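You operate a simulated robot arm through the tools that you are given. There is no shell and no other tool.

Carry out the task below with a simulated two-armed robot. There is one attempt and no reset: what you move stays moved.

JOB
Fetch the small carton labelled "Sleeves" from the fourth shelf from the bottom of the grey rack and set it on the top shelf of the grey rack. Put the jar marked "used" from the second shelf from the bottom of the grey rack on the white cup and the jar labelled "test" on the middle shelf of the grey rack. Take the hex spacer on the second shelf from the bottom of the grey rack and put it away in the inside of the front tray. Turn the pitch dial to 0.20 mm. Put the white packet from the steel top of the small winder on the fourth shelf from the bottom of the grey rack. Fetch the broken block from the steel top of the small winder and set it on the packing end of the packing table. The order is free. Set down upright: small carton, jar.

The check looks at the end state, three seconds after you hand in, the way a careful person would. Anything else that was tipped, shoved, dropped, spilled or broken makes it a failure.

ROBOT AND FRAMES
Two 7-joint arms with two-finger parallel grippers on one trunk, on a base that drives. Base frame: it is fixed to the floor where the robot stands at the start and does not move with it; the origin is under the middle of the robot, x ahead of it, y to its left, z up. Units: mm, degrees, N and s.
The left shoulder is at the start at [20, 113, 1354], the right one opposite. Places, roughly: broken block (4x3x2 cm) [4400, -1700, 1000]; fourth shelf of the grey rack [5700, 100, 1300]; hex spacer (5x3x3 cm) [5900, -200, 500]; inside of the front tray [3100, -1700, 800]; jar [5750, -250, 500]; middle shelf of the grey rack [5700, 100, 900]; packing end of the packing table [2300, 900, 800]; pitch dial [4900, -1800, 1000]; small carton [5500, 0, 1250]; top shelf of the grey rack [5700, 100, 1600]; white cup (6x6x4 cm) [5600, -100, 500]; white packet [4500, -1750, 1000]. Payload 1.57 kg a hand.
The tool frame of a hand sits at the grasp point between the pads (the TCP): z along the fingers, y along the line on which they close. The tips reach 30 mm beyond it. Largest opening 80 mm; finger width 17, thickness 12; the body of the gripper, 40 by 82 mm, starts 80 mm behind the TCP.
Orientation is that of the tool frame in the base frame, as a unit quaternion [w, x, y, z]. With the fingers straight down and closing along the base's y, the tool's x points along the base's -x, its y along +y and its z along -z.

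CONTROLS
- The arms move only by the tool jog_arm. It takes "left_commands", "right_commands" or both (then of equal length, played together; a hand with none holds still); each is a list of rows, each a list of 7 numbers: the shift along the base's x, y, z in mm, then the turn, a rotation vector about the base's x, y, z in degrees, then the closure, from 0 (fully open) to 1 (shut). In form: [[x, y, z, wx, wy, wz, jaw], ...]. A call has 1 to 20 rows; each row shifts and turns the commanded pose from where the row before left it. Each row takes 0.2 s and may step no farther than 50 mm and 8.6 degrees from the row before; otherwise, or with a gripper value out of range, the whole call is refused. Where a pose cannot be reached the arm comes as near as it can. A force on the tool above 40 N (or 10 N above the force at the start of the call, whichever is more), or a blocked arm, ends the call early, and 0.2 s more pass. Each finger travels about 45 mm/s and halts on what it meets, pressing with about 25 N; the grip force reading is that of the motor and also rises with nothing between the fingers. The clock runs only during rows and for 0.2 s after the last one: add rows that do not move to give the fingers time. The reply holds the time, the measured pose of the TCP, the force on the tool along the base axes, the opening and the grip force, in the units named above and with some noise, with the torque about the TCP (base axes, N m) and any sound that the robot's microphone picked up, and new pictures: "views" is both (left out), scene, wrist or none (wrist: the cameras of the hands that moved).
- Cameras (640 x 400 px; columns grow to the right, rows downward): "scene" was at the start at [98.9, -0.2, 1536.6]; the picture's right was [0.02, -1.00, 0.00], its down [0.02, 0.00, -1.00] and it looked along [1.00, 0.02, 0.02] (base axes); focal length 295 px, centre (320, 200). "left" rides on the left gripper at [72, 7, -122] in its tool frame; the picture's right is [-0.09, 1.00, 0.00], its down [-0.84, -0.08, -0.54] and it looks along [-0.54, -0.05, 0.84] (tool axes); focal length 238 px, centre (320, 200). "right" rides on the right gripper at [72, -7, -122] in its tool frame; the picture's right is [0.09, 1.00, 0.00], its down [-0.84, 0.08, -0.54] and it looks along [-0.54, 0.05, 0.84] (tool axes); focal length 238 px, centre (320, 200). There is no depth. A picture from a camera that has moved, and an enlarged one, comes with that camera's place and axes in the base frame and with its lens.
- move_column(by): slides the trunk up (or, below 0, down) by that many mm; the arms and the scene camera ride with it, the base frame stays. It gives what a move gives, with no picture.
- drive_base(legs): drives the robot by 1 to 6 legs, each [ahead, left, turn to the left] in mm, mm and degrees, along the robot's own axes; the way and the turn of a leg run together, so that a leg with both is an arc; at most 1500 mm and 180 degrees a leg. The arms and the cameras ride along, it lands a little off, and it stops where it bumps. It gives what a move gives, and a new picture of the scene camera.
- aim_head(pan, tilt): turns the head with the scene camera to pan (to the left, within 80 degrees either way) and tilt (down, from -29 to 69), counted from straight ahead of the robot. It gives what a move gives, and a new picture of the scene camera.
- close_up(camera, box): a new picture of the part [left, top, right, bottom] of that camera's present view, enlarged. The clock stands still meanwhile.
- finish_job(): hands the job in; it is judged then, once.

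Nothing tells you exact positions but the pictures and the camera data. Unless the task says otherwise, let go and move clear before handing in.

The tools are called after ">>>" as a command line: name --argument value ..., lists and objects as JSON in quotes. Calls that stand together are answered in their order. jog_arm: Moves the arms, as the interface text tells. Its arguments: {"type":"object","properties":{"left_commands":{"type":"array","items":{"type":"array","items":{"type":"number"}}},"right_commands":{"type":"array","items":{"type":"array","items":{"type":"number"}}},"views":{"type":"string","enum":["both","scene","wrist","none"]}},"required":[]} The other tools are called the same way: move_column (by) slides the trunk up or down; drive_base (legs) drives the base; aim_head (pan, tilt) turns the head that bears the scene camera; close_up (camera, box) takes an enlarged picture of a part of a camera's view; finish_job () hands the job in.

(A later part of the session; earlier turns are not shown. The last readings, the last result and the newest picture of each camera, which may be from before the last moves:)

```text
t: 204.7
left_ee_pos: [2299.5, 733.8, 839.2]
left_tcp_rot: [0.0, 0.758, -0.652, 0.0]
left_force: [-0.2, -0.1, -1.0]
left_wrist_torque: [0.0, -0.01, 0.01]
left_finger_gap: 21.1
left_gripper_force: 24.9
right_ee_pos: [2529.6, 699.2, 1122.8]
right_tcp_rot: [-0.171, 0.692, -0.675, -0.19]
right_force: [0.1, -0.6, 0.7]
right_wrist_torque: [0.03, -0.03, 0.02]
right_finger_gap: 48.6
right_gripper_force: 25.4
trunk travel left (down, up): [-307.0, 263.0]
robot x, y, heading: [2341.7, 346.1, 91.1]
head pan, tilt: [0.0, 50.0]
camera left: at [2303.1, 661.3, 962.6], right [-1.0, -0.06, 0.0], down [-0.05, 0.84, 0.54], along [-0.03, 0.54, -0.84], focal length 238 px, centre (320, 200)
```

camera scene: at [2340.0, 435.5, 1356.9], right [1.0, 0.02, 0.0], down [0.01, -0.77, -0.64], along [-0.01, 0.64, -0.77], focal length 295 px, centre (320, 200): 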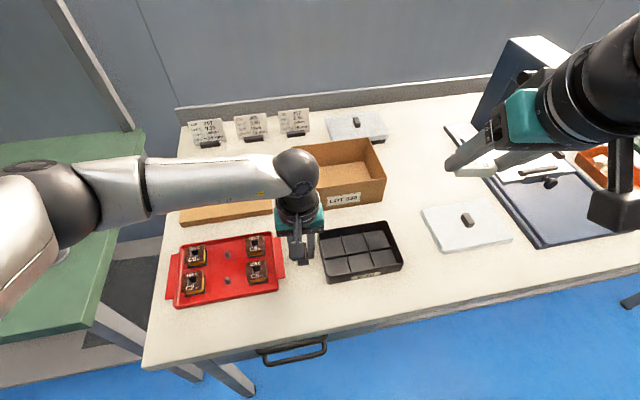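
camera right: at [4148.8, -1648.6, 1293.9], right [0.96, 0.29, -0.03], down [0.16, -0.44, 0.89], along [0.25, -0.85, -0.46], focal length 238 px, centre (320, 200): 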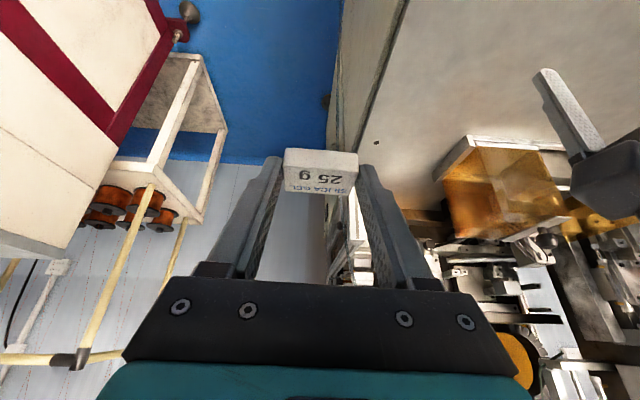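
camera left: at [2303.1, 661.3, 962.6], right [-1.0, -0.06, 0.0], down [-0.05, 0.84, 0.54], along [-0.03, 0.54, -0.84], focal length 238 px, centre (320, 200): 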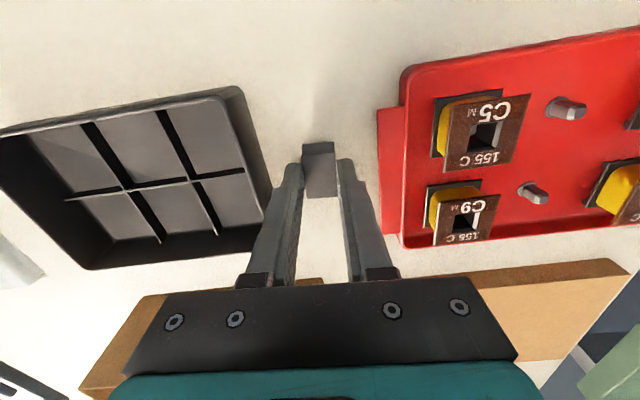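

>>> jog_arm --left_commands '[[0, 0, -4, 0, 0, 0, 1], [0, 0, 0, 0, 0, 0, 1]]' --views "none"

>>> jog_arm --left_commands '[[0, 0, -4, 0, 0, 0, 1], [0, 0, 0, 0, 0, 0, 1]]' --views "wrist"

```text
t: 205.2
left_ee_pos: [2300.0, 733.5, 838.9]
left_tcp_rot: [-0.001, 0.758, -0.652, -0.001]
left_force: [-2.5, -2.9, 18.5]
left_wrist_torque: [-0.14, 0.11, 0.0]
left_finger_gap: 21.1
left_gripper_force: 25.2
right_ee_pos: [2529.4, 697.9, 1123.6]
right_tcp_rot: [-0.17, 0.693, -0.674, -0.19]
right_force: [-0.2, 0.1, -0.7]
right_wrist_torque: [0.01, -0.01, 0.04]
right_finger_gap: 48.7
right_gripper_force: 25.1
trunk travel left (down, up): [-307.0, 263.0]
robot x, y, heading: [2343.0, 350.9, 91.5]
head pan, tilt: [0.0, 50.0]
```

```text
t: 205.8
left_ee_pos: [2299.5, 733.8, 833.2]
left_tcp_rot: [-0.002, 0.758, -0.652, -0.001]
left_force: [-2.2, -0.8, 22.0]
left_wrist_torque: [0.03, 0.06, -0.03]
left_finger_gap: 21.0
left_gripper_force: 25.2
right_ee_pos: [2527.8, 697.8, 1123.7]
right_tcp_rot: [-0.17, 0.692, -0.675, -0.191]
right_force: [-1.2, -0.1, -1.1]
right_wrist_torque: [0.01, 0.0, 0.0]
right_finger_gap: 48.9
right_gripper_force: 24.8
trunk travel left (down, up): [-307.0, 263.0]
robot x, y, heading: [2342.9, 351.5, 90.8]
head pan, tilt: [0.0, 50.0]
camera left: at [2302.8, 661.5, 955.8], right [-1.0, -0.06, 0.0], down [-0.05, 0.84, 0.55], along [-0.03, 0.54, -0.84], focal length 238 px, centre (320, 200)
```

left: 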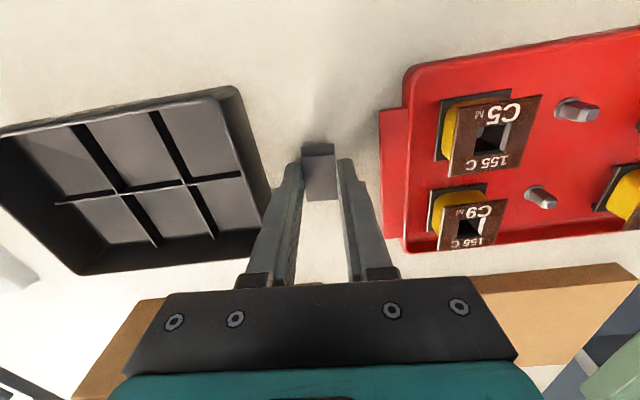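

>>> jog_arm --left_commands '[[0, 0, 3, 0, 0, 0, 1], [0, 0, 0, 0, 0, 0, 0.65], [0, 0, 0, 0, 0, 0, 0.6], [0, 0, 0, 0, 0, 0, 0.6], [0, 0, 20, 0, 0, 0, 0.6], [0, 0, 40, 0, 0, 0, 0.6], [0, 0, 45, 0, 0, 0, 0.6], [0, 0, 45, 0, 0, 0, 0.5], [0, 0, 0, 0, 0, 0, 0.3]]' --views "both"

```text
t: 207.8
left_ee_pos: [2297.9, 733.3, 983.9]
left_tcp_rot: [0.001, 0.758, -0.652, 0.0]
left_force: [0.1, -0.8, 0.3]
left_wrist_torque: [0.02, -0.03, -0.03]
left_finger_gap: 55.8
left_gripper_force: 0.0
right_ee_pos: [2529.6, 699.9, 1124.1]
right_tcp_rot: [-0.171, 0.692, -0.675, -0.19]
right_force: [0.5, 0.5, -0.7]
right_wrist_torque: [0.02, 0.01, -0.01]
right_finger_gap: 48.7
right_gripper_force: 24.6
trunk travel left (down, up): [-307.0, 263.0]
robot x, y, heading: [2346.4, 348.2, 91.2]
head pan, tilt: [0.0, 50.0]
camera scene: at [2339.9, 435.6, 1356.8], right [1.0, 0.02, 0.0], down [0.01, -0.77, -0.64], along [-0.01, 0.64, -0.77], focal length 295 px, centre (320, 200)
camera left: at [2301.9, 661.4, 1106.5], right [-1.0, -0.06, 0.0], down [-0.05, 0.84, 0.54], along [-0.03, 0.54, -0.84], focal length 238 px, centre (320, 200)
```

scene: 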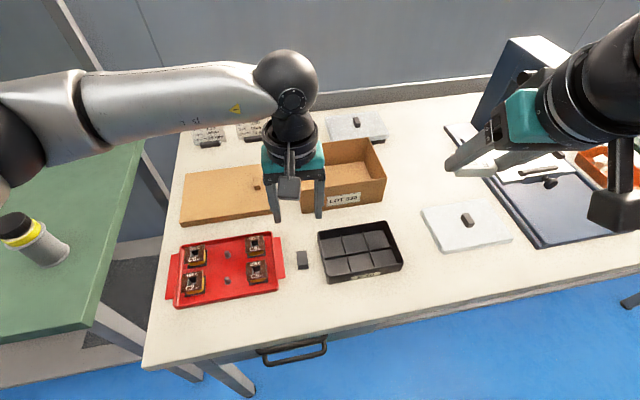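
left: 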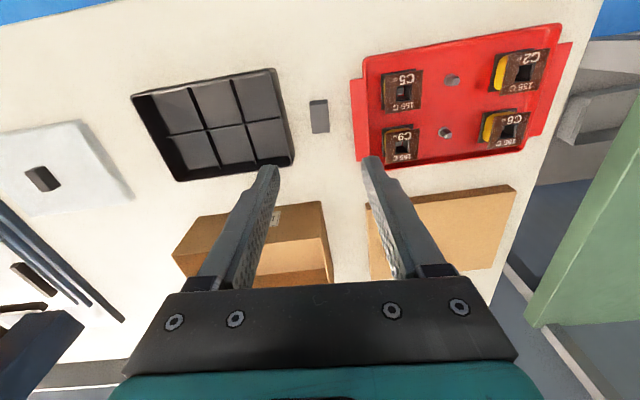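

The block rests on the packing end. I retract the left hand, raise the trunk and drive to the front of the rack with the packet, stopping well short of it.

>>> jog_arm --left_commands '[[0, -20, 45, 0, 0, 0, 0], [0, -30, 40, 0, 0, 0, 0], [0, -40, 30, 0, 0, 0, 0], [0, -30, 20, 0, 0, 0, 0]]' --views "none"

>>> move_column --by 100

>>> drive_base --legs '[[-420, 0, 0], [0, 0, -78.5], [0, -780, 0], [1500, 0, 0], [1020, 0, 0]]'

```text
t: 208.8
left_ee_pos: [2298.8, 611.7, 1119.4]
left_tcp_rot: [0.001, 0.758, -0.652, 0.0]
left_force: [-1.1, -0.1, 0.8]
left_wrist_torque: [-0.03, -0.02, 0.0]
left_finger_gap: 80.0
left_gripper_force: 0.0
right_ee_pos: [2530.2, 699.7, 1123.8]
right_tcp_rot: [-0.171, 0.692, -0.675, -0.189]
right_force: [0.4, 0.4, 0.1]
right_wrist_torque: [0.02, 0.01, 0.02]
right_finger_gap: 48.7
right_gripper_force: 25.1
trunk travel left (down, up): [-307.0, 263.0]
robot x, y, heading: [2344.5, 348.4, 90.8]
head pan, tilt: [0.0, 50.0]
```

```text
t: 210.2
left_ee_pos: [2299.8, 612.4, 1218.6]
left_tcp_rot: [0.0, 0.758, -0.652, 0.0]
left_force: [0.7, 0.5, -0.5]
left_wrist_torque: [-0.01, 0.01, -0.01]
left_finger_gap: 80.0
left_gripper_force: 0.0
right_ee_pos: [2528.6, 698.9, 1222.9]
right_tcp_rot: [-0.172, 0.692, -0.675, -0.19]
right_force: [0.3, 0.8, -0.6]
right_wrist_torque: [-0.01, 0.02, -0.01]
right_finger_gap: 48.8
right_gripper_force: 24.5
trunk travel left (down, up): [-407.0, 163.0]
robot x, y, heading: [2344.9, 348.1, 91.2]
head pan, tilt: [0.0, 50.0]
```

```text
t: 231.7
left_ee_pos: [5209.4, -155.0, 1218.7]
left_tcp_rot: [0.0, -0.176, 0.984, 0.0]
left_force: [-0.3, -0.1, -0.3]
left_wrist_torque: [-0.01, 0.04, -0.01]
left_finger_gap: 80.1
left_gripper_force: 0.0
right_ee_pos: [5342.1, -362.5, 1224.0]
right_tcp_rot: [0.252, -0.112, 0.96, 0.04]
right_force: [-0.2, -0.8, -0.3]
right_wrist_torque: [-0.01, 0.02, -0.03]
right_finger_gap: 48.6
right_gripper_force: 24.7
trunk travel left (down, up): [-407.0, 163.0]
robot x, y, heading: [4962.1, -254.1, 12.7]
head pan, tilt: [0.0, 50.0]
camera scene: at [5045.9, -232.7, 1456.9], right [0.22, -0.98, 0.0], down [-0.75, -0.17, -0.64], along [0.63, 0.14, -0.77], focal length 295 px, centre (320, 200)
```

scene: 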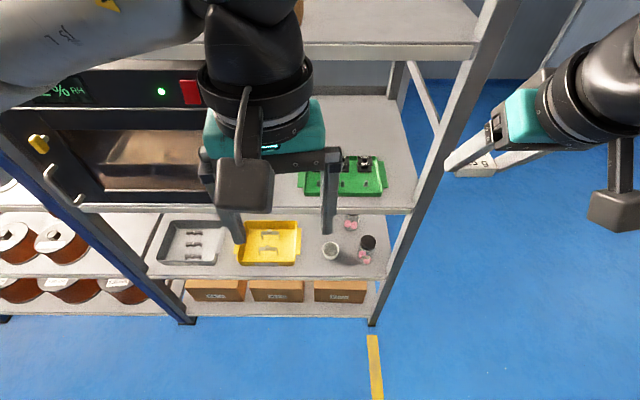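

I'm facing the rack squarely at about 560 mm from its front. I raise the trunk, shift the right hand inwards (clear of the post) and pull the left hand back before moving in.

>>> move_column --by 150

>>> jog_arm --right_commands '[[-6, 26, 5, 0, 0, 0, 1], [-6, 26, 5, 0, 0, 0, 1], [-6, 26, 0, 0, 0, 0, 1], [0, 0, 0, 0, 0, 0, 1]]' --left_commands '[[-25, 14, 0, 0, 0, 0, 0], [-25, 14, 0, 0, 0, 0, 0], [-25, 14, 0, 0, 0, 0, 0], [0, 0, 0, 0, 0, 0, 0]]' --views "none"

>>> aim_head --pan -10 --tilt 20

```text
t: 233.4
left_ee_pos: [5209.1, -153.5, 1369.3]
left_tcp_rot: [0.0, -0.176, 0.984, 0.0]
left_force: [-0.1, -0.6, 0.7]
left_wrist_torque: [0.02, 0.05, -0.02]
left_finger_gap: 80.2
left_gripper_force: 0.0
right_ee_pos: [5341.1, -361.9, 1373.6]
right_tcp_rot: [0.252, -0.111, 0.96, 0.039]
right_force: [-0.1, -0.2, -0.4]
right_wrist_torque: [0.01, 0.0, 0.0]
right_finger_gap: 48.7
right_gripper_force: 25.2
trunk travel left (down, up): [-557.0, 13.0]
robot x, y, heading: [4961.6, -249.6, 12.8]
head pan, tilt: [0.0, 50.0]
```

```text
t: 234.4
left_ee_pos: [5149.7, -117.9, 1374.1]
left_tcp_rot: [0.0, -0.176, 0.984, 0.001]
left_force: [0.0, 0.5, 0.2]
left_wrist_torque: [0.03, 0.03, 0.02]
left_finger_gap: 80.0
left_gripper_force: 0.0
left hand out of reach, approached as far as the arm can: row 3
right_ee_pos: [5323.1, -286.8, 1384.3]
right_tcp_rot: [0.252, -0.111, 0.96, 0.039]
right_force: [0.5, -1.1, -0.7]
right_wrist_torque: [-0.03, 0.02, -0.01]
right_finger_gap: 48.7
right_gripper_force: 24.5
trunk travel left (down, up): [-557.0, 13.0]
robot x, y, heading: [4961.5, -251.8, 12.5]
head pan, tilt: [0.0, 50.0]
```

```text
t: 235.4
left_ee_pos: [5150.1, -116.1, 1373.9]
left_tcp_rot: [-0.002, -0.176, 0.984, 0.0]
left_force: [1.1, 0.2, -0.7]
left_wrist_torque: [-0.01, -0.02, 0.03]
left_finger_gap: 80.1
left_gripper_force: 0.0
right_ee_pos: [5322.6, -285.4, 1384.0]
right_tcp_rot: [0.253, -0.112, 0.96, 0.039]
right_force: [0.2, -0.5, -0.9]
right_wrist_torque: [0.03, 0.02, -0.01]
right_finger_gap: 48.6
right_gripper_force: 25.1
trunk travel left (down, up): [-557.0, 13.0]
robot x, y, heading: [4959.8, -249.3, 12.6]
head pan, tilt: [-10.0, 20.0]
camera scene: at [5063.5, -245.4, 1652.4], right [0.05, -1.0, 0.0], down [-0.34, -0.02, -0.94], along [0.94, 0.05, -0.34], focal length 295 px, centre (320, 200)
```

scene: 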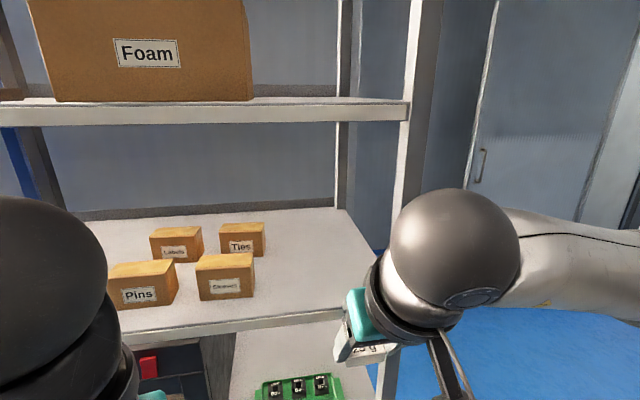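

The view now shows all four cartons (Sleeves at front right), a free area to their right for the packet, and shelf heights of about 1265 and 1640. I move slightly closer and reach in with a nearly straight right arm so the elbow stays clear of the post.

>>> drive_base --legs '[[80, 0, 0]]'

>>> jog_arm --right_commands '[[0, 5, -25, 0, 0, 0, 1], [0, 5, -24, 0, 0, 0, 1], [44, 12, 0, 0, 0, 0, 1], [44, 12, 0, 0, 0, 0, 1], [0, 0, 0, 0, 0, 0, 1]]' --views "both"

```text
t: 236.4
left_ee_pos: [5228.1, -99.5, 1374.6]
left_tcp_rot: [-0.001, -0.174, 0.985, 0.001]
left_force: [-0.1, -0.7, 0.3]
left_wrist_torque: [0.01, 0.03, -0.01]
left_finger_gap: 80.4
left_gripper_force: 0.0
right_ee_pos: [5400.5, -268.1, 1383.7]
right_tcp_rot: [0.252, -0.11, 0.961, 0.039]
right_force: [-0.2, -0.4, -0.9]
right_wrist_torque: [0.02, 0.0, -0.02]
right_finger_gap: 48.8
right_gripper_force: 25.2
trunk travel left (down, up): [-557.0, 13.0]
robot x, y, heading: [5042.0, -234.6, 12.5]
head pan, tilt: [-10.0, 20.0]
camera scene: at [5141.5, -227.9, 1652.4], right [0.05, -1.0, 0.0], down [-0.34, -0.02, -0.94], along [0.94, 0.04, -0.34], focal length 295 px, centre (320, 200)
```

scene: 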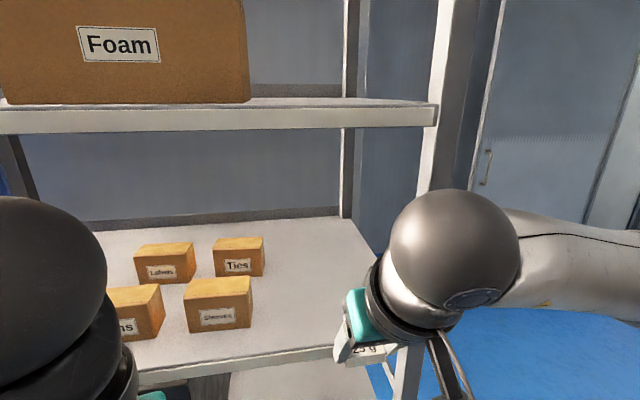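

```text
t: 237.6
left_ee_pos: [5226.6, -99.6, 1375.3]
left_tcp_rot: [-0.001, -0.175, 0.984, 0.001]
left_force: [0.2, -0.2, 0.5]
left_wrist_torque: [-0.04, -0.02, 0.03]
left_finger_gap: 80.0
left_gripper_force: 0.1
right_ee_pos: [5487.3, -235.1, 1334.9]
right_tcp_rot: [0.253, -0.11, 0.96, 0.039]
right_force: [1.0, -0.6, -0.2]
right_wrist_torque: [-0.02, 0.0, 0.0]
right_finger_gap: 48.6
right_gripper_force: 25.3
trunk travel left (down, up): [-557.0, 13.0]
robot x, y, heading: [5038.8, -233.9, 12.7]
head pan, tilt: [-10.0, 20.0]
camera scene: at [5139.7, -228.5, 1652.5], right [0.05, -1.0, 0.0], down [-0.34, -0.02, -0.94], along [0.94, 0.04, -0.34], focal length 295 px, centre (320, 200)
camera right: at [5368.5, -272.1, 1405.5], right [-0.31, 0.95, -0.03], down [0.43, 0.17, 0.89], along [0.85, 0.26, -0.46], focal length 238 px, centre (320, 200)
```

scene: 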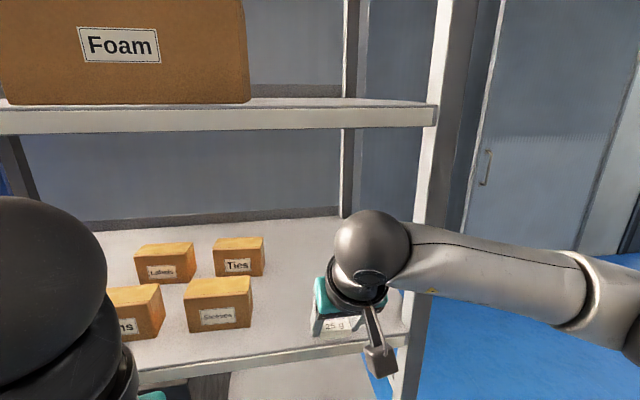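
right: 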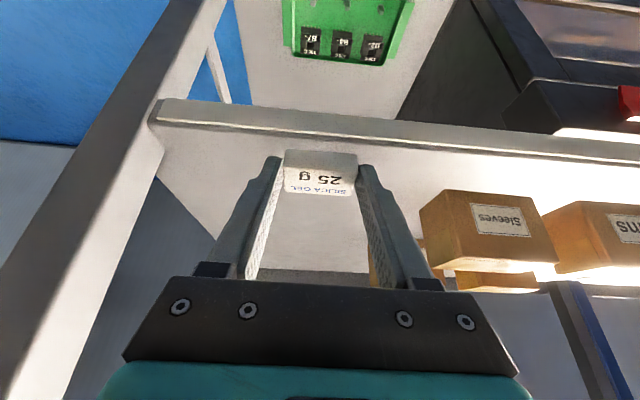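

>>> jog_arm --right_commands '[[45, 10, 0, 0, 0, 0, 1], [45, 10, 0, 0, 0, 0, 1], [45, 10, 0, 0, 0, 0, 1], [40, 9, 0, 0, 0, 0, 1], [0, 0, 0, 0, 0, 0, 1]]' --views "both"

```text
t: 238.8
left_ee_pos: [5228.0, -99.6, 1373.9]
left_tcp_rot: [-0.002, -0.176, 0.984, 0.0]
left_force: [-0.3, 0.6, 0.2]
left_wrist_torque: [0.01, 0.0, 0.0]
left_finger_gap: 79.9
left_gripper_force: 0.0
right_ee_pos: [5662.3, -195.8, 1336.5]
right_tcp_rot: [0.253, -0.111, 0.96, 0.039]
right_force: [0.4, 0.5, 0.0]
right_wrist_torque: [0.01, -0.01, 0.03]
right_finger_gap: 48.7
right_gripper_force: 24.9
trunk travel left (down, up): [-557.0, 13.0]
robot x, y, heading: [5037.5, -232.5, 12.8]
head pan, tilt: [-10.0, 20.0]
camera scene: at [5140.0, -228.8, 1652.5], right [0.05, -1.0, 0.0], down [-0.34, -0.02, -0.94], along [0.94, 0.04, -0.34], focal length 295 px, centre (320, 200)
camera right: at [5544.9, -232.1, 1406.6], right [-0.31, 0.95, -0.03], down [0.43, 0.17, 0.89], along [0.85, 0.26, -0.46], focal length 238 px, centre (320, 200)
```

scene: 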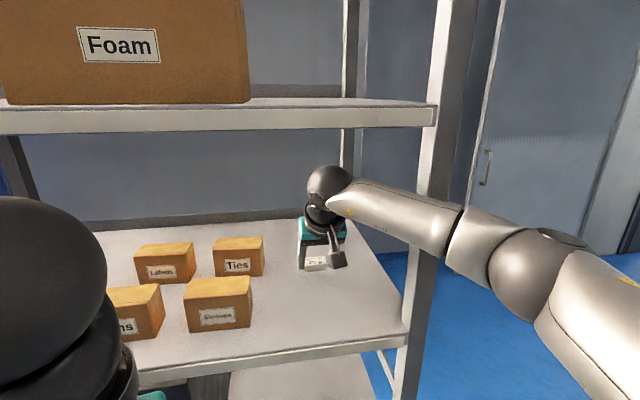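
right: 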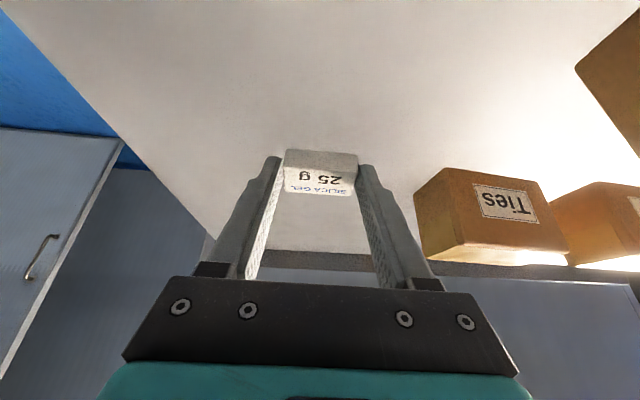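

The packet is above the free area of the fourth shelf. I lower it carefully.

>>> jog_arm --right_commands '[[0, 0, -15, 0, 0, 0, 1], [0, 0, -10, 0, 0, 0, 1], [0, 0, 0, 0, 0, 0, 1]]' --views "none"

>>> jog_arm --right_commands '[[0, 0, -5, 0, 0, 0, 1], [0, 0, 0, 0, 0, 0, 1]]' --views "wrist"

```text
t: 239.6
left_ee_pos: [5227.0, -99.9, 1375.0]
left_tcp_rot: [0.0, -0.175, 0.985, 0.002]
left_force: [-0.2, 0.1, -0.1]
left_wrist_torque: [0.01, -0.02, 0.0]
left_finger_gap: 80.0
left_gripper_force: 0.0
right_ee_pos: [5664.2, -195.5, 1313.1]
right_tcp_rot: [0.256, -0.11, 0.96, 0.039]
right_force: [0.5, -0.4, 11.5]
right_wrist_torque: [-0.27, -0.23, 0.0]
right_finger_gap: 48.6
right_gripper_force: 25.5
trunk travel left (down, up): [-557.0, 13.0]
robot x, y, heading: [5036.8, -233.6, 12.8]
head pan, tilt: [-10.0, 20.0]
```

```text
t: 240.2
left_ee_pos: [5225.9, -99.4, 1375.2]
left_tcp_rot: [0.0, -0.175, 0.984, 0.001]
left_force: [-0.1, -0.5, 0.1]
left_wrist_torque: [-0.01, -0.04, 0.0]
left_finger_gap: 80.0
left_gripper_force: 0.0
right_ee_pos: [5663.9, -195.0, 1311.5]
right_tcp_rot: [0.258, -0.11, 0.959, 0.041]
right_force: [2.1, -1.8, 26.4]
right_wrist_torque: [-0.23, -0.35, -0.03]
right_finger_gap: 48.9
right_gripper_force: 25.5
trunk travel left (down, up): [-557.0, 13.0]
robot x, y, heading: [5037.7, -232.5, 12.8]
head pan, tilt: [-10.0, 20.0]
camera right: at [5545.1, -232.5, 1380.1], right [-0.31, 0.95, -0.03], down [0.42, 0.16, 0.89], along [0.85, 0.26, -0.45], focal length 238 px, centre (320, 200)
```

right: 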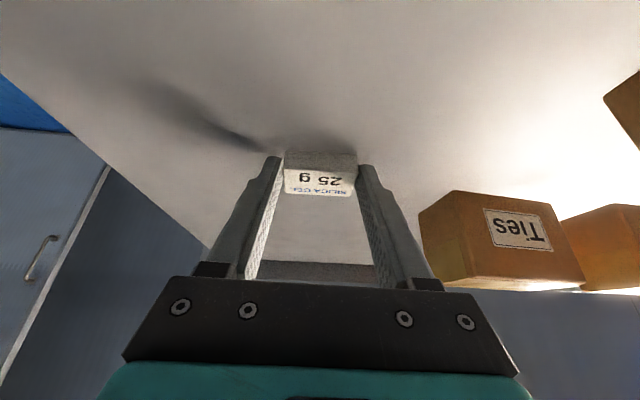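

Contact with the shelf is felt (shelf top about z 1281). I relieve, release the packet and lift off.

>>> jog_arm --right_commands '[[0, 0, 5, 0, 0, 0, 1], [0, 0, 0, 0, 0, 0, 0.32], [0, 0, 0, 0, 0, 0, 0.2], [0, 0, 0, 0, 0, 0, 0.2], [0, 0, 12, 0, 0, 0, 0.1], [0, 0, 13, 0, 0, 0, 0], [-40, -9, 0, 0, 0, 0, 0], [-45, -10, 0, 0, 0, 0, 0], [0, 0, 0, 0, 0, 0, 0]]' --views "both"

```text
t: 242.2
left_ee_pos: [5228.0, -99.1, 1374.4]
left_tcp_rot: [-0.001, -0.176, 0.984, 0.0]
left_force: [-0.3, 0.2, -0.3]
left_wrist_torque: [0.01, 0.02, 0.0]
left_finger_gap: 80.1
left_gripper_force: 0.1
right_ee_pos: [5579.3, -216.4, 1333.9]
right_tcp_rot: [0.252, -0.11, 0.961, 0.039]
right_force: [0.6, -0.4, 0.5]
right_wrist_torque: [-0.02, 0.04, 0.01]
right_finger_gap: 80.1
right_gripper_force: 0.1
trunk travel left (down, up): [-557.0, 13.0]
robot x, y, heading: [5039.2, -237.0, 12.7]
head pan, tilt: [-10.0, 20.0]
camera scene: at [5141.3, -227.6, 1652.4], right [0.05, -1.0, 0.0], down [-0.34, -0.02, -0.94], along [0.94, 0.04, -0.34], focal length 295 px, centre (320, 200)
camera right: at [5460.9, -252.0, 1404.2], right [-0.31, 0.95, -0.03], down [0.43, 0.17, 0.89], along [0.85, 0.26, -0.46], focal length 238 px, centre (320, 200)
```

scene: 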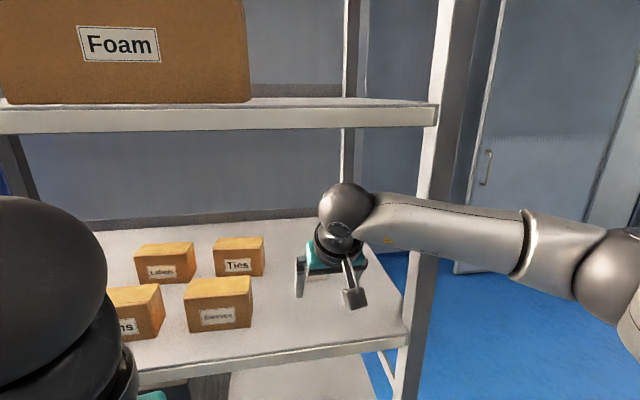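
right: 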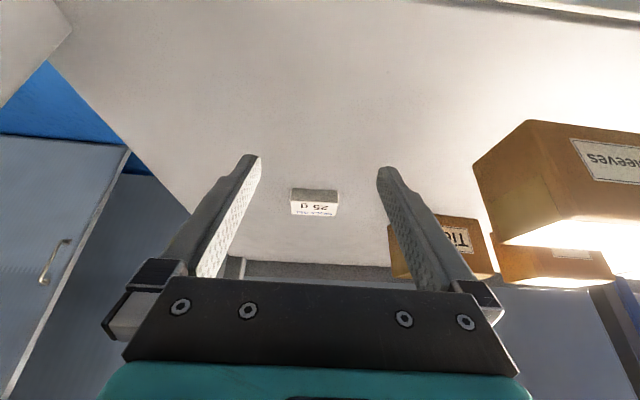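

The packet lies on the fourth shelf. Next is the Sleeves carton, about 107 wide, 50–60 deep and 68 tall at (5550, -39): I'll grip it front-to-back with the left hand pointing down. First I pull the right hand out and turn the left hand by 81°.

>>> jog_arm --right_commands '[[-45, -10, 0, 0, 0, 0, 0], [-45, -10, 0, 0, 0, 0, 0], [-45, -10, 0, 0, 0, 0, 0], [-45, -10, 0, 0, 0, 0, 0], [-40, -15, 0, 0, 0, 0, 0], [0, -15, 0, 0, 0, 0, 0], [0, 0, 0, 0, 0, 0, 0], [0, 0, 0, 0, 0, 0, 0], [0, 0, 0, 0, 0, 0, 0], [0, 0, 0, 0, 0, 0, 0]]' --left_commands '[[0, 0, 0, 0, 0, 8.1, 0], [0, 0, 0, 0, 0, 8.1, 0], [0, 0, 0, 0, 0, 8.1, 0], [0, 0, 0, 0, 0, 8.1, 0], [0, 0, 0, 0, 0, 8.1, 0], [0, 0, 0, 0, 0, 8.1, 0], [0, 0, 0, 0, 0, 8.1, 0], [0, 0, 0, 0, 0, 8.1, 0], [0, 0, 0, 0, 0, 8.1, 0], [0, 0, 0, 0, 0, 8.1, 0]]' --views "both"

```text
t: 244.4
left_ee_pos: [5227.8, -100.0, 1374.5]
left_tcp_rot: [0.002, 0.773, -0.634, -0.001]
left_force: [-0.8, -0.9, 0.5]
left_wrist_torque: [0.0, 0.01, -0.02]
left_finger_gap: 79.9
left_gripper_force: 0.1
right_ee_pos: [5393.4, -262.4, 1339.0]
right_tcp_rot: [0.252, -0.111, 0.961, 0.039]
right_force: [0.1, 0.2, -0.1]
right_wrist_torque: [-0.03, 0.01, -0.01]
right_finger_gap: 79.8
right_gripper_force: 0.0
right hand out of reach, approached as far as the arm can: row 5, 6
trunk travel left (down, up): [-557.0, 13.0]
robot x, y, heading: [5037.9, -228.5, 12.8]
head pan, tilt: [-10.0, 20.0]
camera scene: at [5140.6, -228.0, 1652.5], right [0.05, -1.0, 0.0], down [-0.34, -0.02, -0.94], along [0.94, 0.04, -0.34], focal length 295 px, centre (320, 200)
camera right: at [5276.2, -297.5, 1408.9], right [-0.31, 0.95, -0.03], down [0.43, 0.17, 0.89], along [0.85, 0.26, -0.46], focal length 238 px, centre (320, 200)
camera left: at [5234.3, -171.9, 1497.1], right [-0.99, -0.11, 0.0], down [-0.09, 0.84, 0.54], along [-0.06, 0.54, -0.84], focal length 238 px, centre (320, 200)
```

scene: 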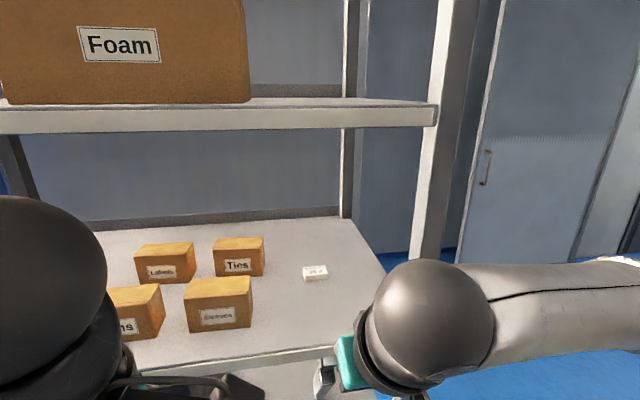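
right: 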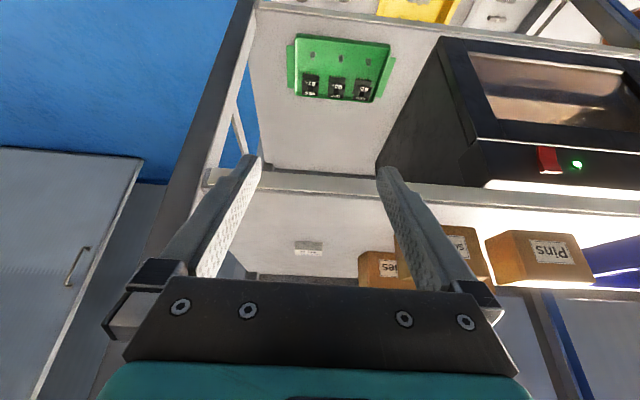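
left: 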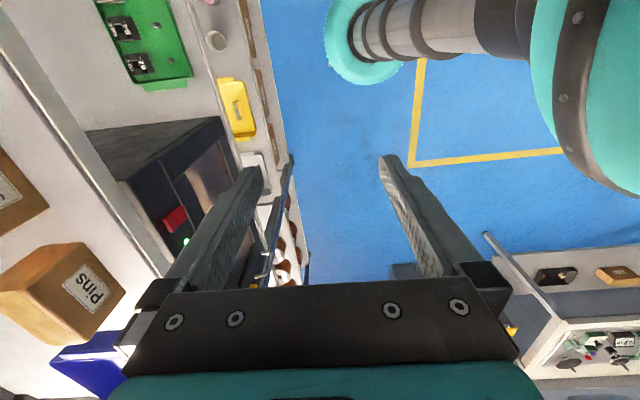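

The packet is visible lying flat on the fourth shelf. I lower the right hand out of the way, lean the left hand 20°, and place it in front of the shelf just right of the Sleeves carton.

>>> jog_arm --right_commands '[[3, -15, -38, 0, 0, 0, 0], [3, -15, -38, 0, 0, 0, 0], [3, -15, -38, 0, 0, 0, 0], [3, -15, -38, 0, 0, 0, 0], [0, 0, 0, 0, 0, 0, 0], [0, 0, 0, 0, 0, 0, 0]]' --left_commands '[[5, -22, 0, -6.5, -1.45, 0, 0], [5, -22, 0, -6.5, -1.45, 0, 0], [5, -22, -5, -6.5, -1.45, 0, 0], [5, -22, -15, 0, 0, 0, 0], [20, 0, -15, 0, 0, 0, 0], [20, 0, -12, 0, 0, 0, 0]]' --views "both"

```text
t: 245.8
left_ee_pos: [5293.7, -192.1, 1328.3]
left_tcp_rot: [0.107, 0.761, -0.625, 0.138]
left_force: [0.2, 0.4, -1.0]
left_wrist_torque: [-0.03, 0.02, 0.01]
left_finger_gap: 80.1
left_gripper_force: 0.1
left hand out of reach, approached as far as the arm can: row 2, 3
right_ee_pos: [5410.1, -322.6, 1186.6]
right_tcp_rot: [0.252, -0.111, 0.96, 0.04]
right_force: [0.5, 0.2, -0.2]
right_wrist_torque: [0.0, 0.02, -0.02]
right_finger_gap: 79.9
right_gripper_force: 0.1
right hand out of reach, approached as far as the arm can: row 1
trunk travel left (down, up): [-557.0, 13.0]
robot x, y, heading: [5036.0, -232.9, 12.5]
head pan, tilt: [-10.0, 20.0]
camera scene: at [5141.0, -229.0, 1652.4], right [0.05, -1.0, 0.0], down [-0.34, -0.02, -0.94], along [0.94, 0.04, -0.34], focal length 295 px, centre (320, 200)
camera right: at [5291.5, -358.7, 1257.5], right [-0.31, 0.95, -0.03], down [0.43, 0.17, 0.89], along [0.85, 0.26, -0.46], focal length 238 px, centre (320, 200)
camera left: at [5290.8, -219.2, 1468.7], right [-0.99, -0.11, -0.04], down [-0.12, 0.97, 0.22], along [0.01, 0.23, -0.97], focal length 238 px, centre (320, 200)
```

scene: 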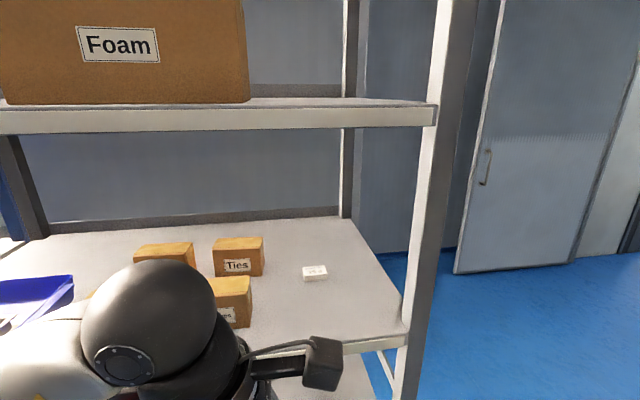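
right: 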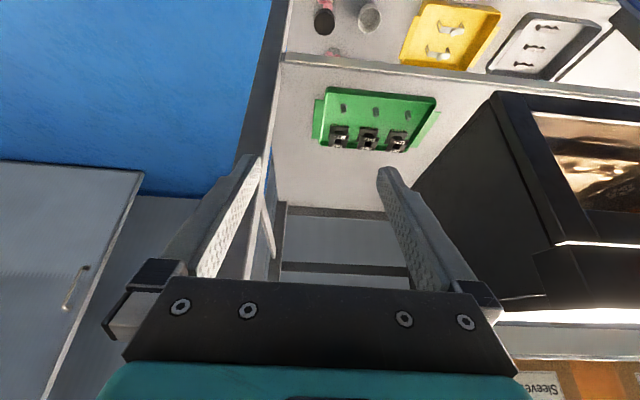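
left: 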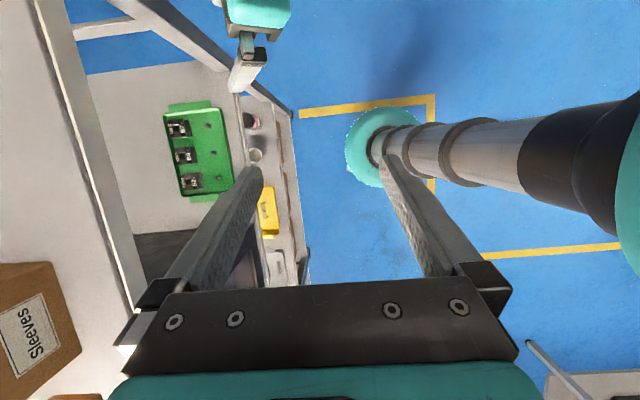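

>>> jog_arm --left_commands '[[44, 10, 0, 0, 0, 0, 0], [44, 10, 0, 0, 0, 0, 0], [44, 10, 0, 0, 0, 0, 0], [44, 10, 0, 0, 0, 0, 0], [44, 10, 0, 0, 0, 0, 0], [0, 0, 0, 0, 0, 0, 0]]' --views "both"

```text
t: 247.2
left_ee_pos: [5515.5, -137.4, 1327.4]
left_tcp_rot: [0.107, 0.76, -0.626, 0.137]
left_force: [0.0, -0.3, 0.6]
left_wrist_torque: [-0.01, 0.02, 0.0]
left_finger_gap: 80.2
left_gripper_force: 0.0
right_ee_pos: [5409.2, -320.5, 1187.8]
right_tcp_rot: [0.252, -0.11, 0.961, 0.038]
right_force: [0.4, 0.2, 0.0]
right_wrist_torque: [-0.03, 0.06, -0.02]
right_finger_gap: 80.2
right_gripper_force: 0.1
trunk travel left (down, up): [-557.0, 13.0]
robot x, y, heading: [5039.9, -235.2, 12.5]
head pan, tilt: [-10.0, 20.0]
camera scene: at [5139.7, -227.7, 1652.5], right [0.05, -1.0, 0.0], down [-0.34, -0.02, -0.94], along [0.94, 0.04, -0.34], focal length 295 px, centre (320, 200)
camera left: at [5512.2, -165.1, 1467.0], right [-0.99, -0.11, -0.04], down [-0.11, 0.97, 0.22], along [0.01, 0.23, -0.97], focal length 238 px, centre (320, 200)
```

scene: 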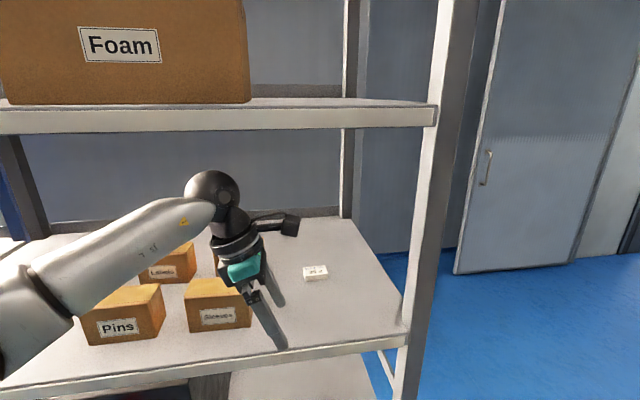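
left: 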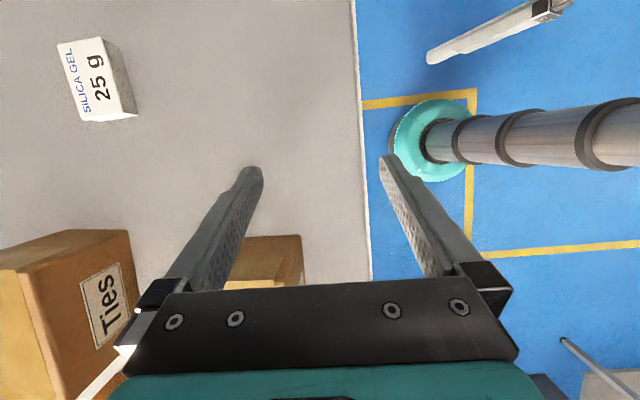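

>>> close_up --camera "left" --box '[180, 150, 420, 300]'

```text
2.67 times, centred on (300, 225) of left
camera zoom: at [5512.2, -165.1, 1467.0], right [-0.99, -0.11, -0.04], down [-0.11, 0.97, 0.22], along [0.01, 0.23, -0.97], focal length 636 px, centre (373, 133)
```

zoom: 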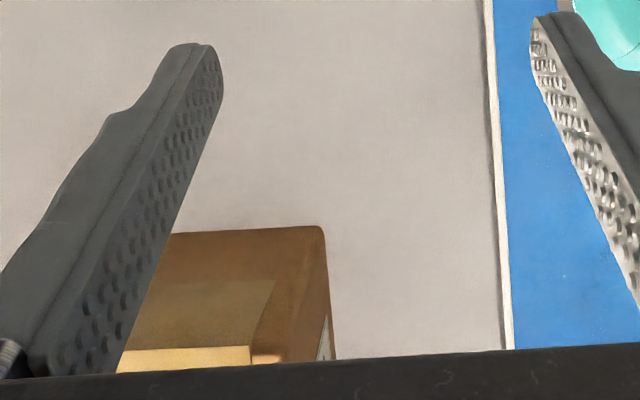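

>>> jog_arm --left_commands '[[25, 5.5, 0, 0, 0, 0, 0], [24, 5.5, 0, 0, 0, 0, 0], [0, 0, 0, 0, 0, 0, 0]]' --views "wrist"

>>> close_up --camera "left" --box '[180, 150, 420, 300]'

```text
t: 248.0
left_ee_pos: [5564.7, -126.6, 1328.6]
left_tcp_rot: [0.108, 0.761, -0.625, 0.137]
left_force: [0.2, 0.1, -0.1]
left_wrist_torque: [-0.01, -0.01, -0.01]
left_finger_gap: 80.0
left_gripper_force: 0.0
right_ee_pos: [5409.6, -321.0, 1187.1]
right_tcp_rot: [0.253, -0.111, 0.96, 0.038]
right_force: [0.0, -0.2, 0.6]
right_wrist_torque: [0.0, -0.02, 0.03]
right_finger_gap: 79.8
right_gripper_force: 0.1
trunk travel left (down, up): [-557.0, 13.0]
robot x, y, heading: [5033.9, -234.7, 12.4]
head pan, tilt: [-10.0, 20.0]
camera left: at [5561.2, -154.4, 1468.0], right [-0.99, -0.11, -0.04], down [-0.11, 0.97, 0.22], along [0.01, 0.23, -0.97], focal length 238 px, centre (320, 200)
```

left: 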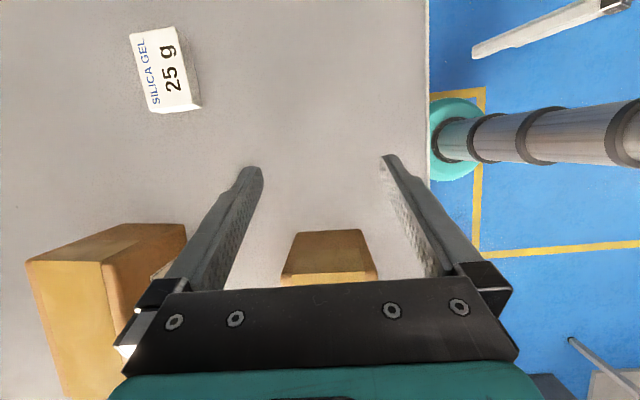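

```text
2.67 times, centred on (300, 225) of left
camera zoom: at [5561.2, -154.4, 1468.0], right [-0.99, -0.11, -0.04], down [-0.11, 0.97, 0.22], along [0.01, 0.23, -0.97], focal length 636 px, centre (373, 133)
```

zoom: 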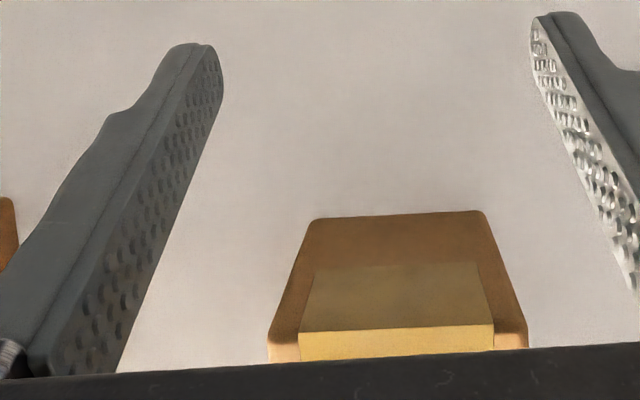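

I can now see the Sleeves carton's end face exactly: 53 mm deep, 68 mm tall. I slide the open fingers around it from its right end, one in front and one behind.

>>> jog_arm --left_commands '[[-4, 0, -8, 0, 0, 0, 0], [-4.3, 24, 0, 0, 0, 0, 0], [-4.3, 25, 0, 0, 0, 0, 0], [0, 0, 0, 0, 0, 0, 0]]' --views "both"

```text
t: 249.0
left_ee_pos: [5551.8, -80.1, 1319.9]
left_tcp_rot: [0.108, 0.761, -0.625, 0.137]
left_force: [0.0, -0.7, -0.5]
left_wrist_torque: [0.02, 0.02, 0.0]
left_finger_gap: 80.0
left_gripper_force: 0.1
right_ee_pos: [5409.3, -322.3, 1187.6]
right_tcp_rot: [0.252, -0.11, 0.961, 0.039]
right_force: [0.6, -0.7, 0.1]
right_wrist_torque: [-0.01, 0.0, 0.0]
right_finger_gap: 79.7
right_gripper_force: 0.0
trunk travel left (down, up): [-557.0, 13.0]
robot x, y, heading: [5041.1, -230.6, 12.8]
head pan, tilt: [-10.0, 20.0]
camera scene: at [5140.7, -228.6, 1652.4], right [0.05, -1.0, 0.0], down [-0.34, -0.02, -0.94], along [0.94, 0.04, -0.34], focal length 295 px, centre (320, 200)
camera left: at [5548.7, -107.7, 1459.8], right [-0.99, -0.11, -0.04], down [-0.11, 0.97, 0.22], along [0.01, 0.23, -0.97], focal length 238 px, centre (320, 200)
```

scene: 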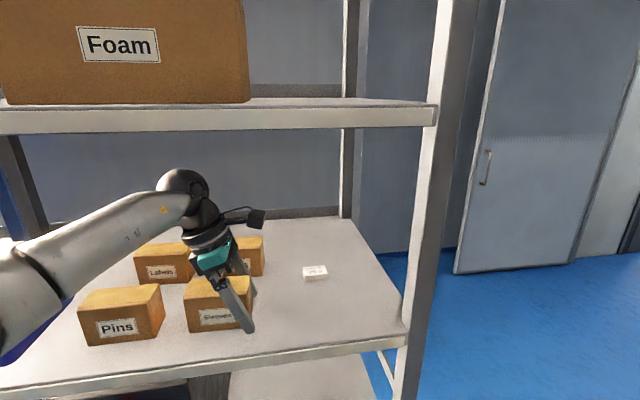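
left: 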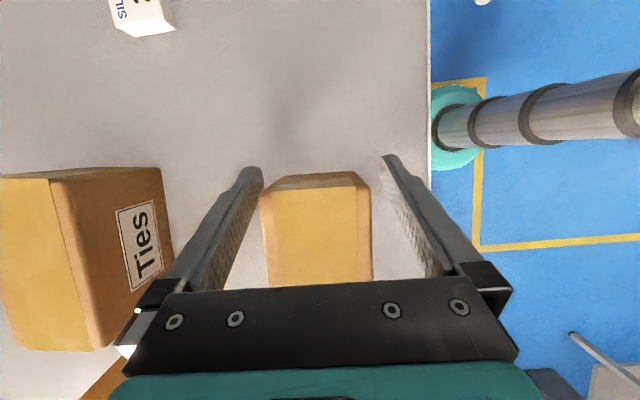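

>>> jog_arm --left_commands '[[-4.2, 25, 0, 0, 0, 0, 0], [-4.2, 25, 0, 0, 0, 0, 0], [0, 0, 0, 0, 0, 0, 0]]' --views "both"

```text
t: 249.8
left_ee_pos: [5542.6, -28.4, 1321.1]
left_tcp_rot: [0.108, 0.761, -0.625, 0.136]
left_force: [0.2, 0.5, 0.0]
left_wrist_torque: [0.0, -0.03, 0.04]
left_finger_gap: 79.9
left_gripper_force: 0.1
right_ee_pos: [5408.7, -321.1, 1186.9]
right_tcp_rot: [0.253, -0.11, 0.96, 0.039]
right_force: [-1.0, -0.5, -0.1]
right_wrist_torque: [-0.03, 0.03, 0.01]
right_finger_gap: 80.0
right_gripper_force: 0.0
trunk travel left (down, up): [-557.0, 13.0]
robot x, y, heading: [5037.7, -232.6, 12.8]
head pan, tilt: [-10.0, 20.0]
camera scene: at [5140.6, -228.5, 1652.4], right [0.05, -1.0, 0.0], down [-0.34, -0.02, -0.94], along [0.94, 0.04, -0.34], focal length 295 px, centre (320, 200)
camera left: at [5539.5, -55.7, 1460.8], right [-0.99, -0.11, -0.04], down [-0.12, 0.97, 0.22], along [0.01, 0.23, -0.97], focal length 238 px, centre (320, 200)
```

scene: 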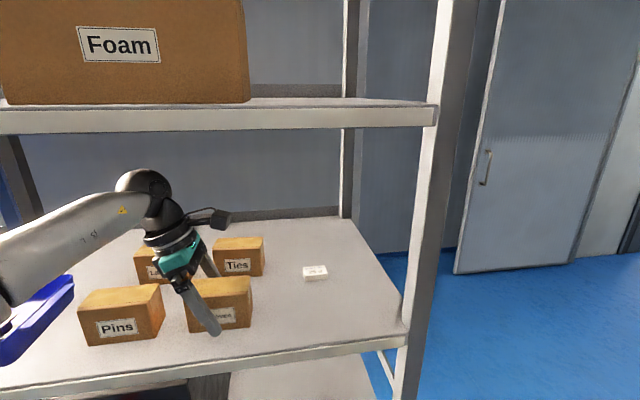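
left: 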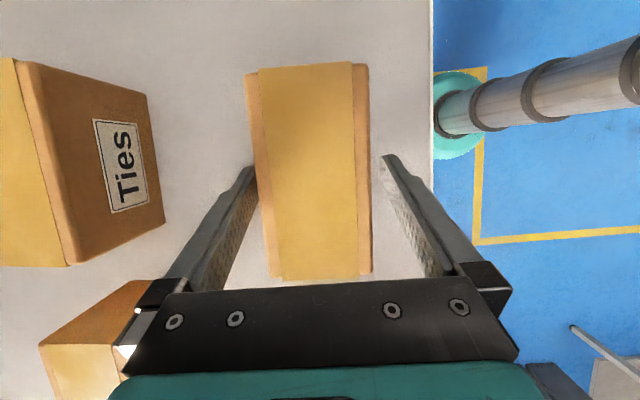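

>>> jog_arm --left_commands '[[1.7, -8, 0, 0, 0, 0, 0], [0, 0, 0, 0, 0, 0, 0.3], [0, 0, 0, 0, 0, 0, 0.6], [0, 0, 0, 0, 0, 0, 1], [0, 0, 0, 0, 0, 0, 1], [0, 0, 0, 0, 0, 0, 1]]' --views "wrist"

```text
t: 251.2
left_ee_pos: [5544.5, -35.8, 1321.1]
left_tcp_rot: [0.107, 0.761, -0.625, 0.137]
left_force: [0.2, -0.1, 2.0]
left_wrist_torque: [-0.1, 0.1, 0.01]
left_finger_gap: 55.0
left_gripper_force: 25.2
right_ee_pos: [5408.3, -321.4, 1188.2]
right_tcp_rot: [0.253, -0.11, 0.96, 0.038]
right_force: [0.9, 0.3, -1.2]
right_wrist_torque: [0.02, -0.02, 0.02]
right_finger_gap: 79.9
right_gripper_force: 0.0
trunk travel left (down, up): [-557.0, 13.0]
robot x, y, heading: [5037.1, -231.7, 12.8]
head pan, tilt: [-10.0, 20.0]
camera left: at [5541.0, -63.3, 1461.4], right [-0.99, -0.11, -0.04], down [-0.12, 0.97, 0.22], along [0.01, 0.23, -0.97], focal length 238 px, centre (320, 200)
```

left: 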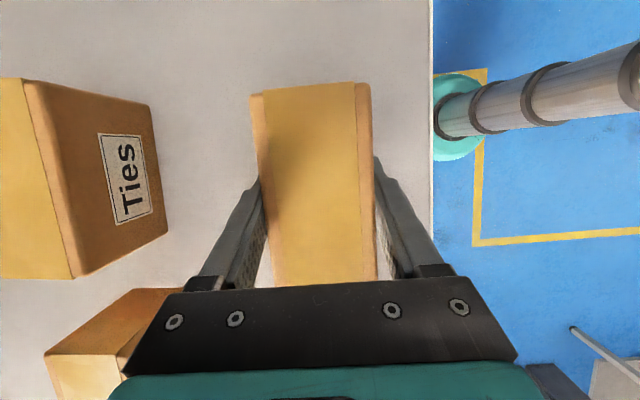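

The carton is gripped (55 mm). I lift it slightly and draw it straight out of the shelf.

>>> jog_arm --left_commands '[[0, 0, 7, 0, 0, 0, 1], [0, 0, 7, 0, 0, 0, 1], [-20, -4.5, 0, 0, 0, 0, 1], [-40, -9, 0, 0, 0, 0, 1], [-45, -10, 0, 0, 0, 0, 1], [-45, -10, 0, 0, 0, 0, 1], [-45, -10, 0, 0, 0, 0, 1], [-45, -10, 0, 0, 0, 0, 1], [0, 0, 0, 0, 0, 0, 1]]' --views "both"

```text
t: 253.2
left_ee_pos: [5305.3, -91.1, 1336.6]
left_tcp_rot: [0.108, 0.762, -0.625, 0.135]
left_force: [0.8, 0.2, -1.4]
left_wrist_torque: [0.0, 0.02, -0.01]
left_finger_gap: 54.6
left_gripper_force: 24.8
right_ee_pos: [5409.7, -321.3, 1187.4]
right_tcp_rot: [0.251, -0.111, 0.961, 0.04]
right_force: [0.4, -0.1, 0.7]
right_wrist_torque: [-0.02, 0.0, 0.0]
right_finger_gap: 79.8
right_gripper_force: 0.1
trunk travel left (down, up): [-557.0, 13.0]
robot x, y, heading: [5042.4, -233.0, 12.8]
head pan, tilt: [-10.0, 20.0]
camera scene: at [5141.5, -228.0, 1652.4], right [0.05, -1.0, 0.0], down [-0.34, -0.02, -0.94], along [0.94, 0.04, -0.34], focal length 295 px, centre (320, 200)
camera left: at [5302.7, -117.1, 1476.0], right [-0.99, -0.11, -0.04], down [-0.12, 0.97, 0.22], along [0.01, 0.23, -0.97], focal length 238 px, centre (320, 200)
```

scene: 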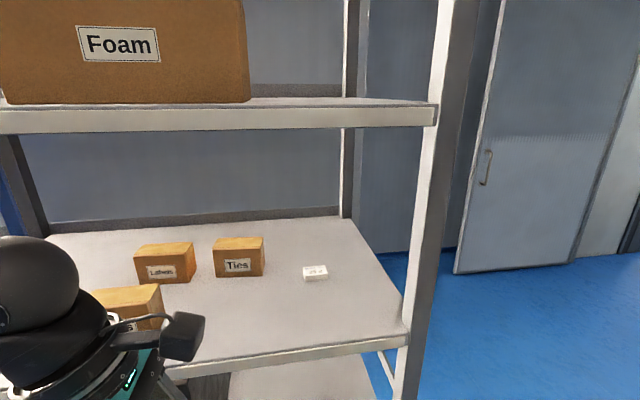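
left: 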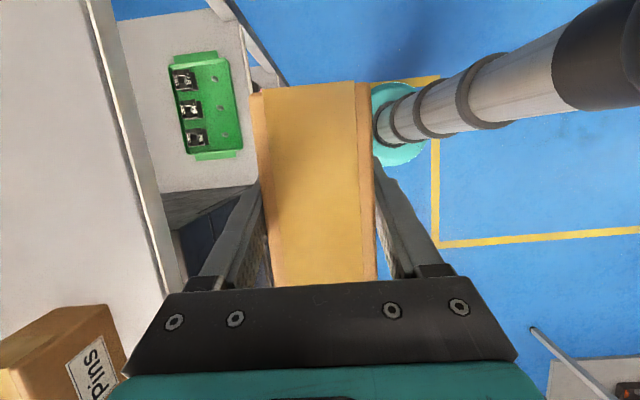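

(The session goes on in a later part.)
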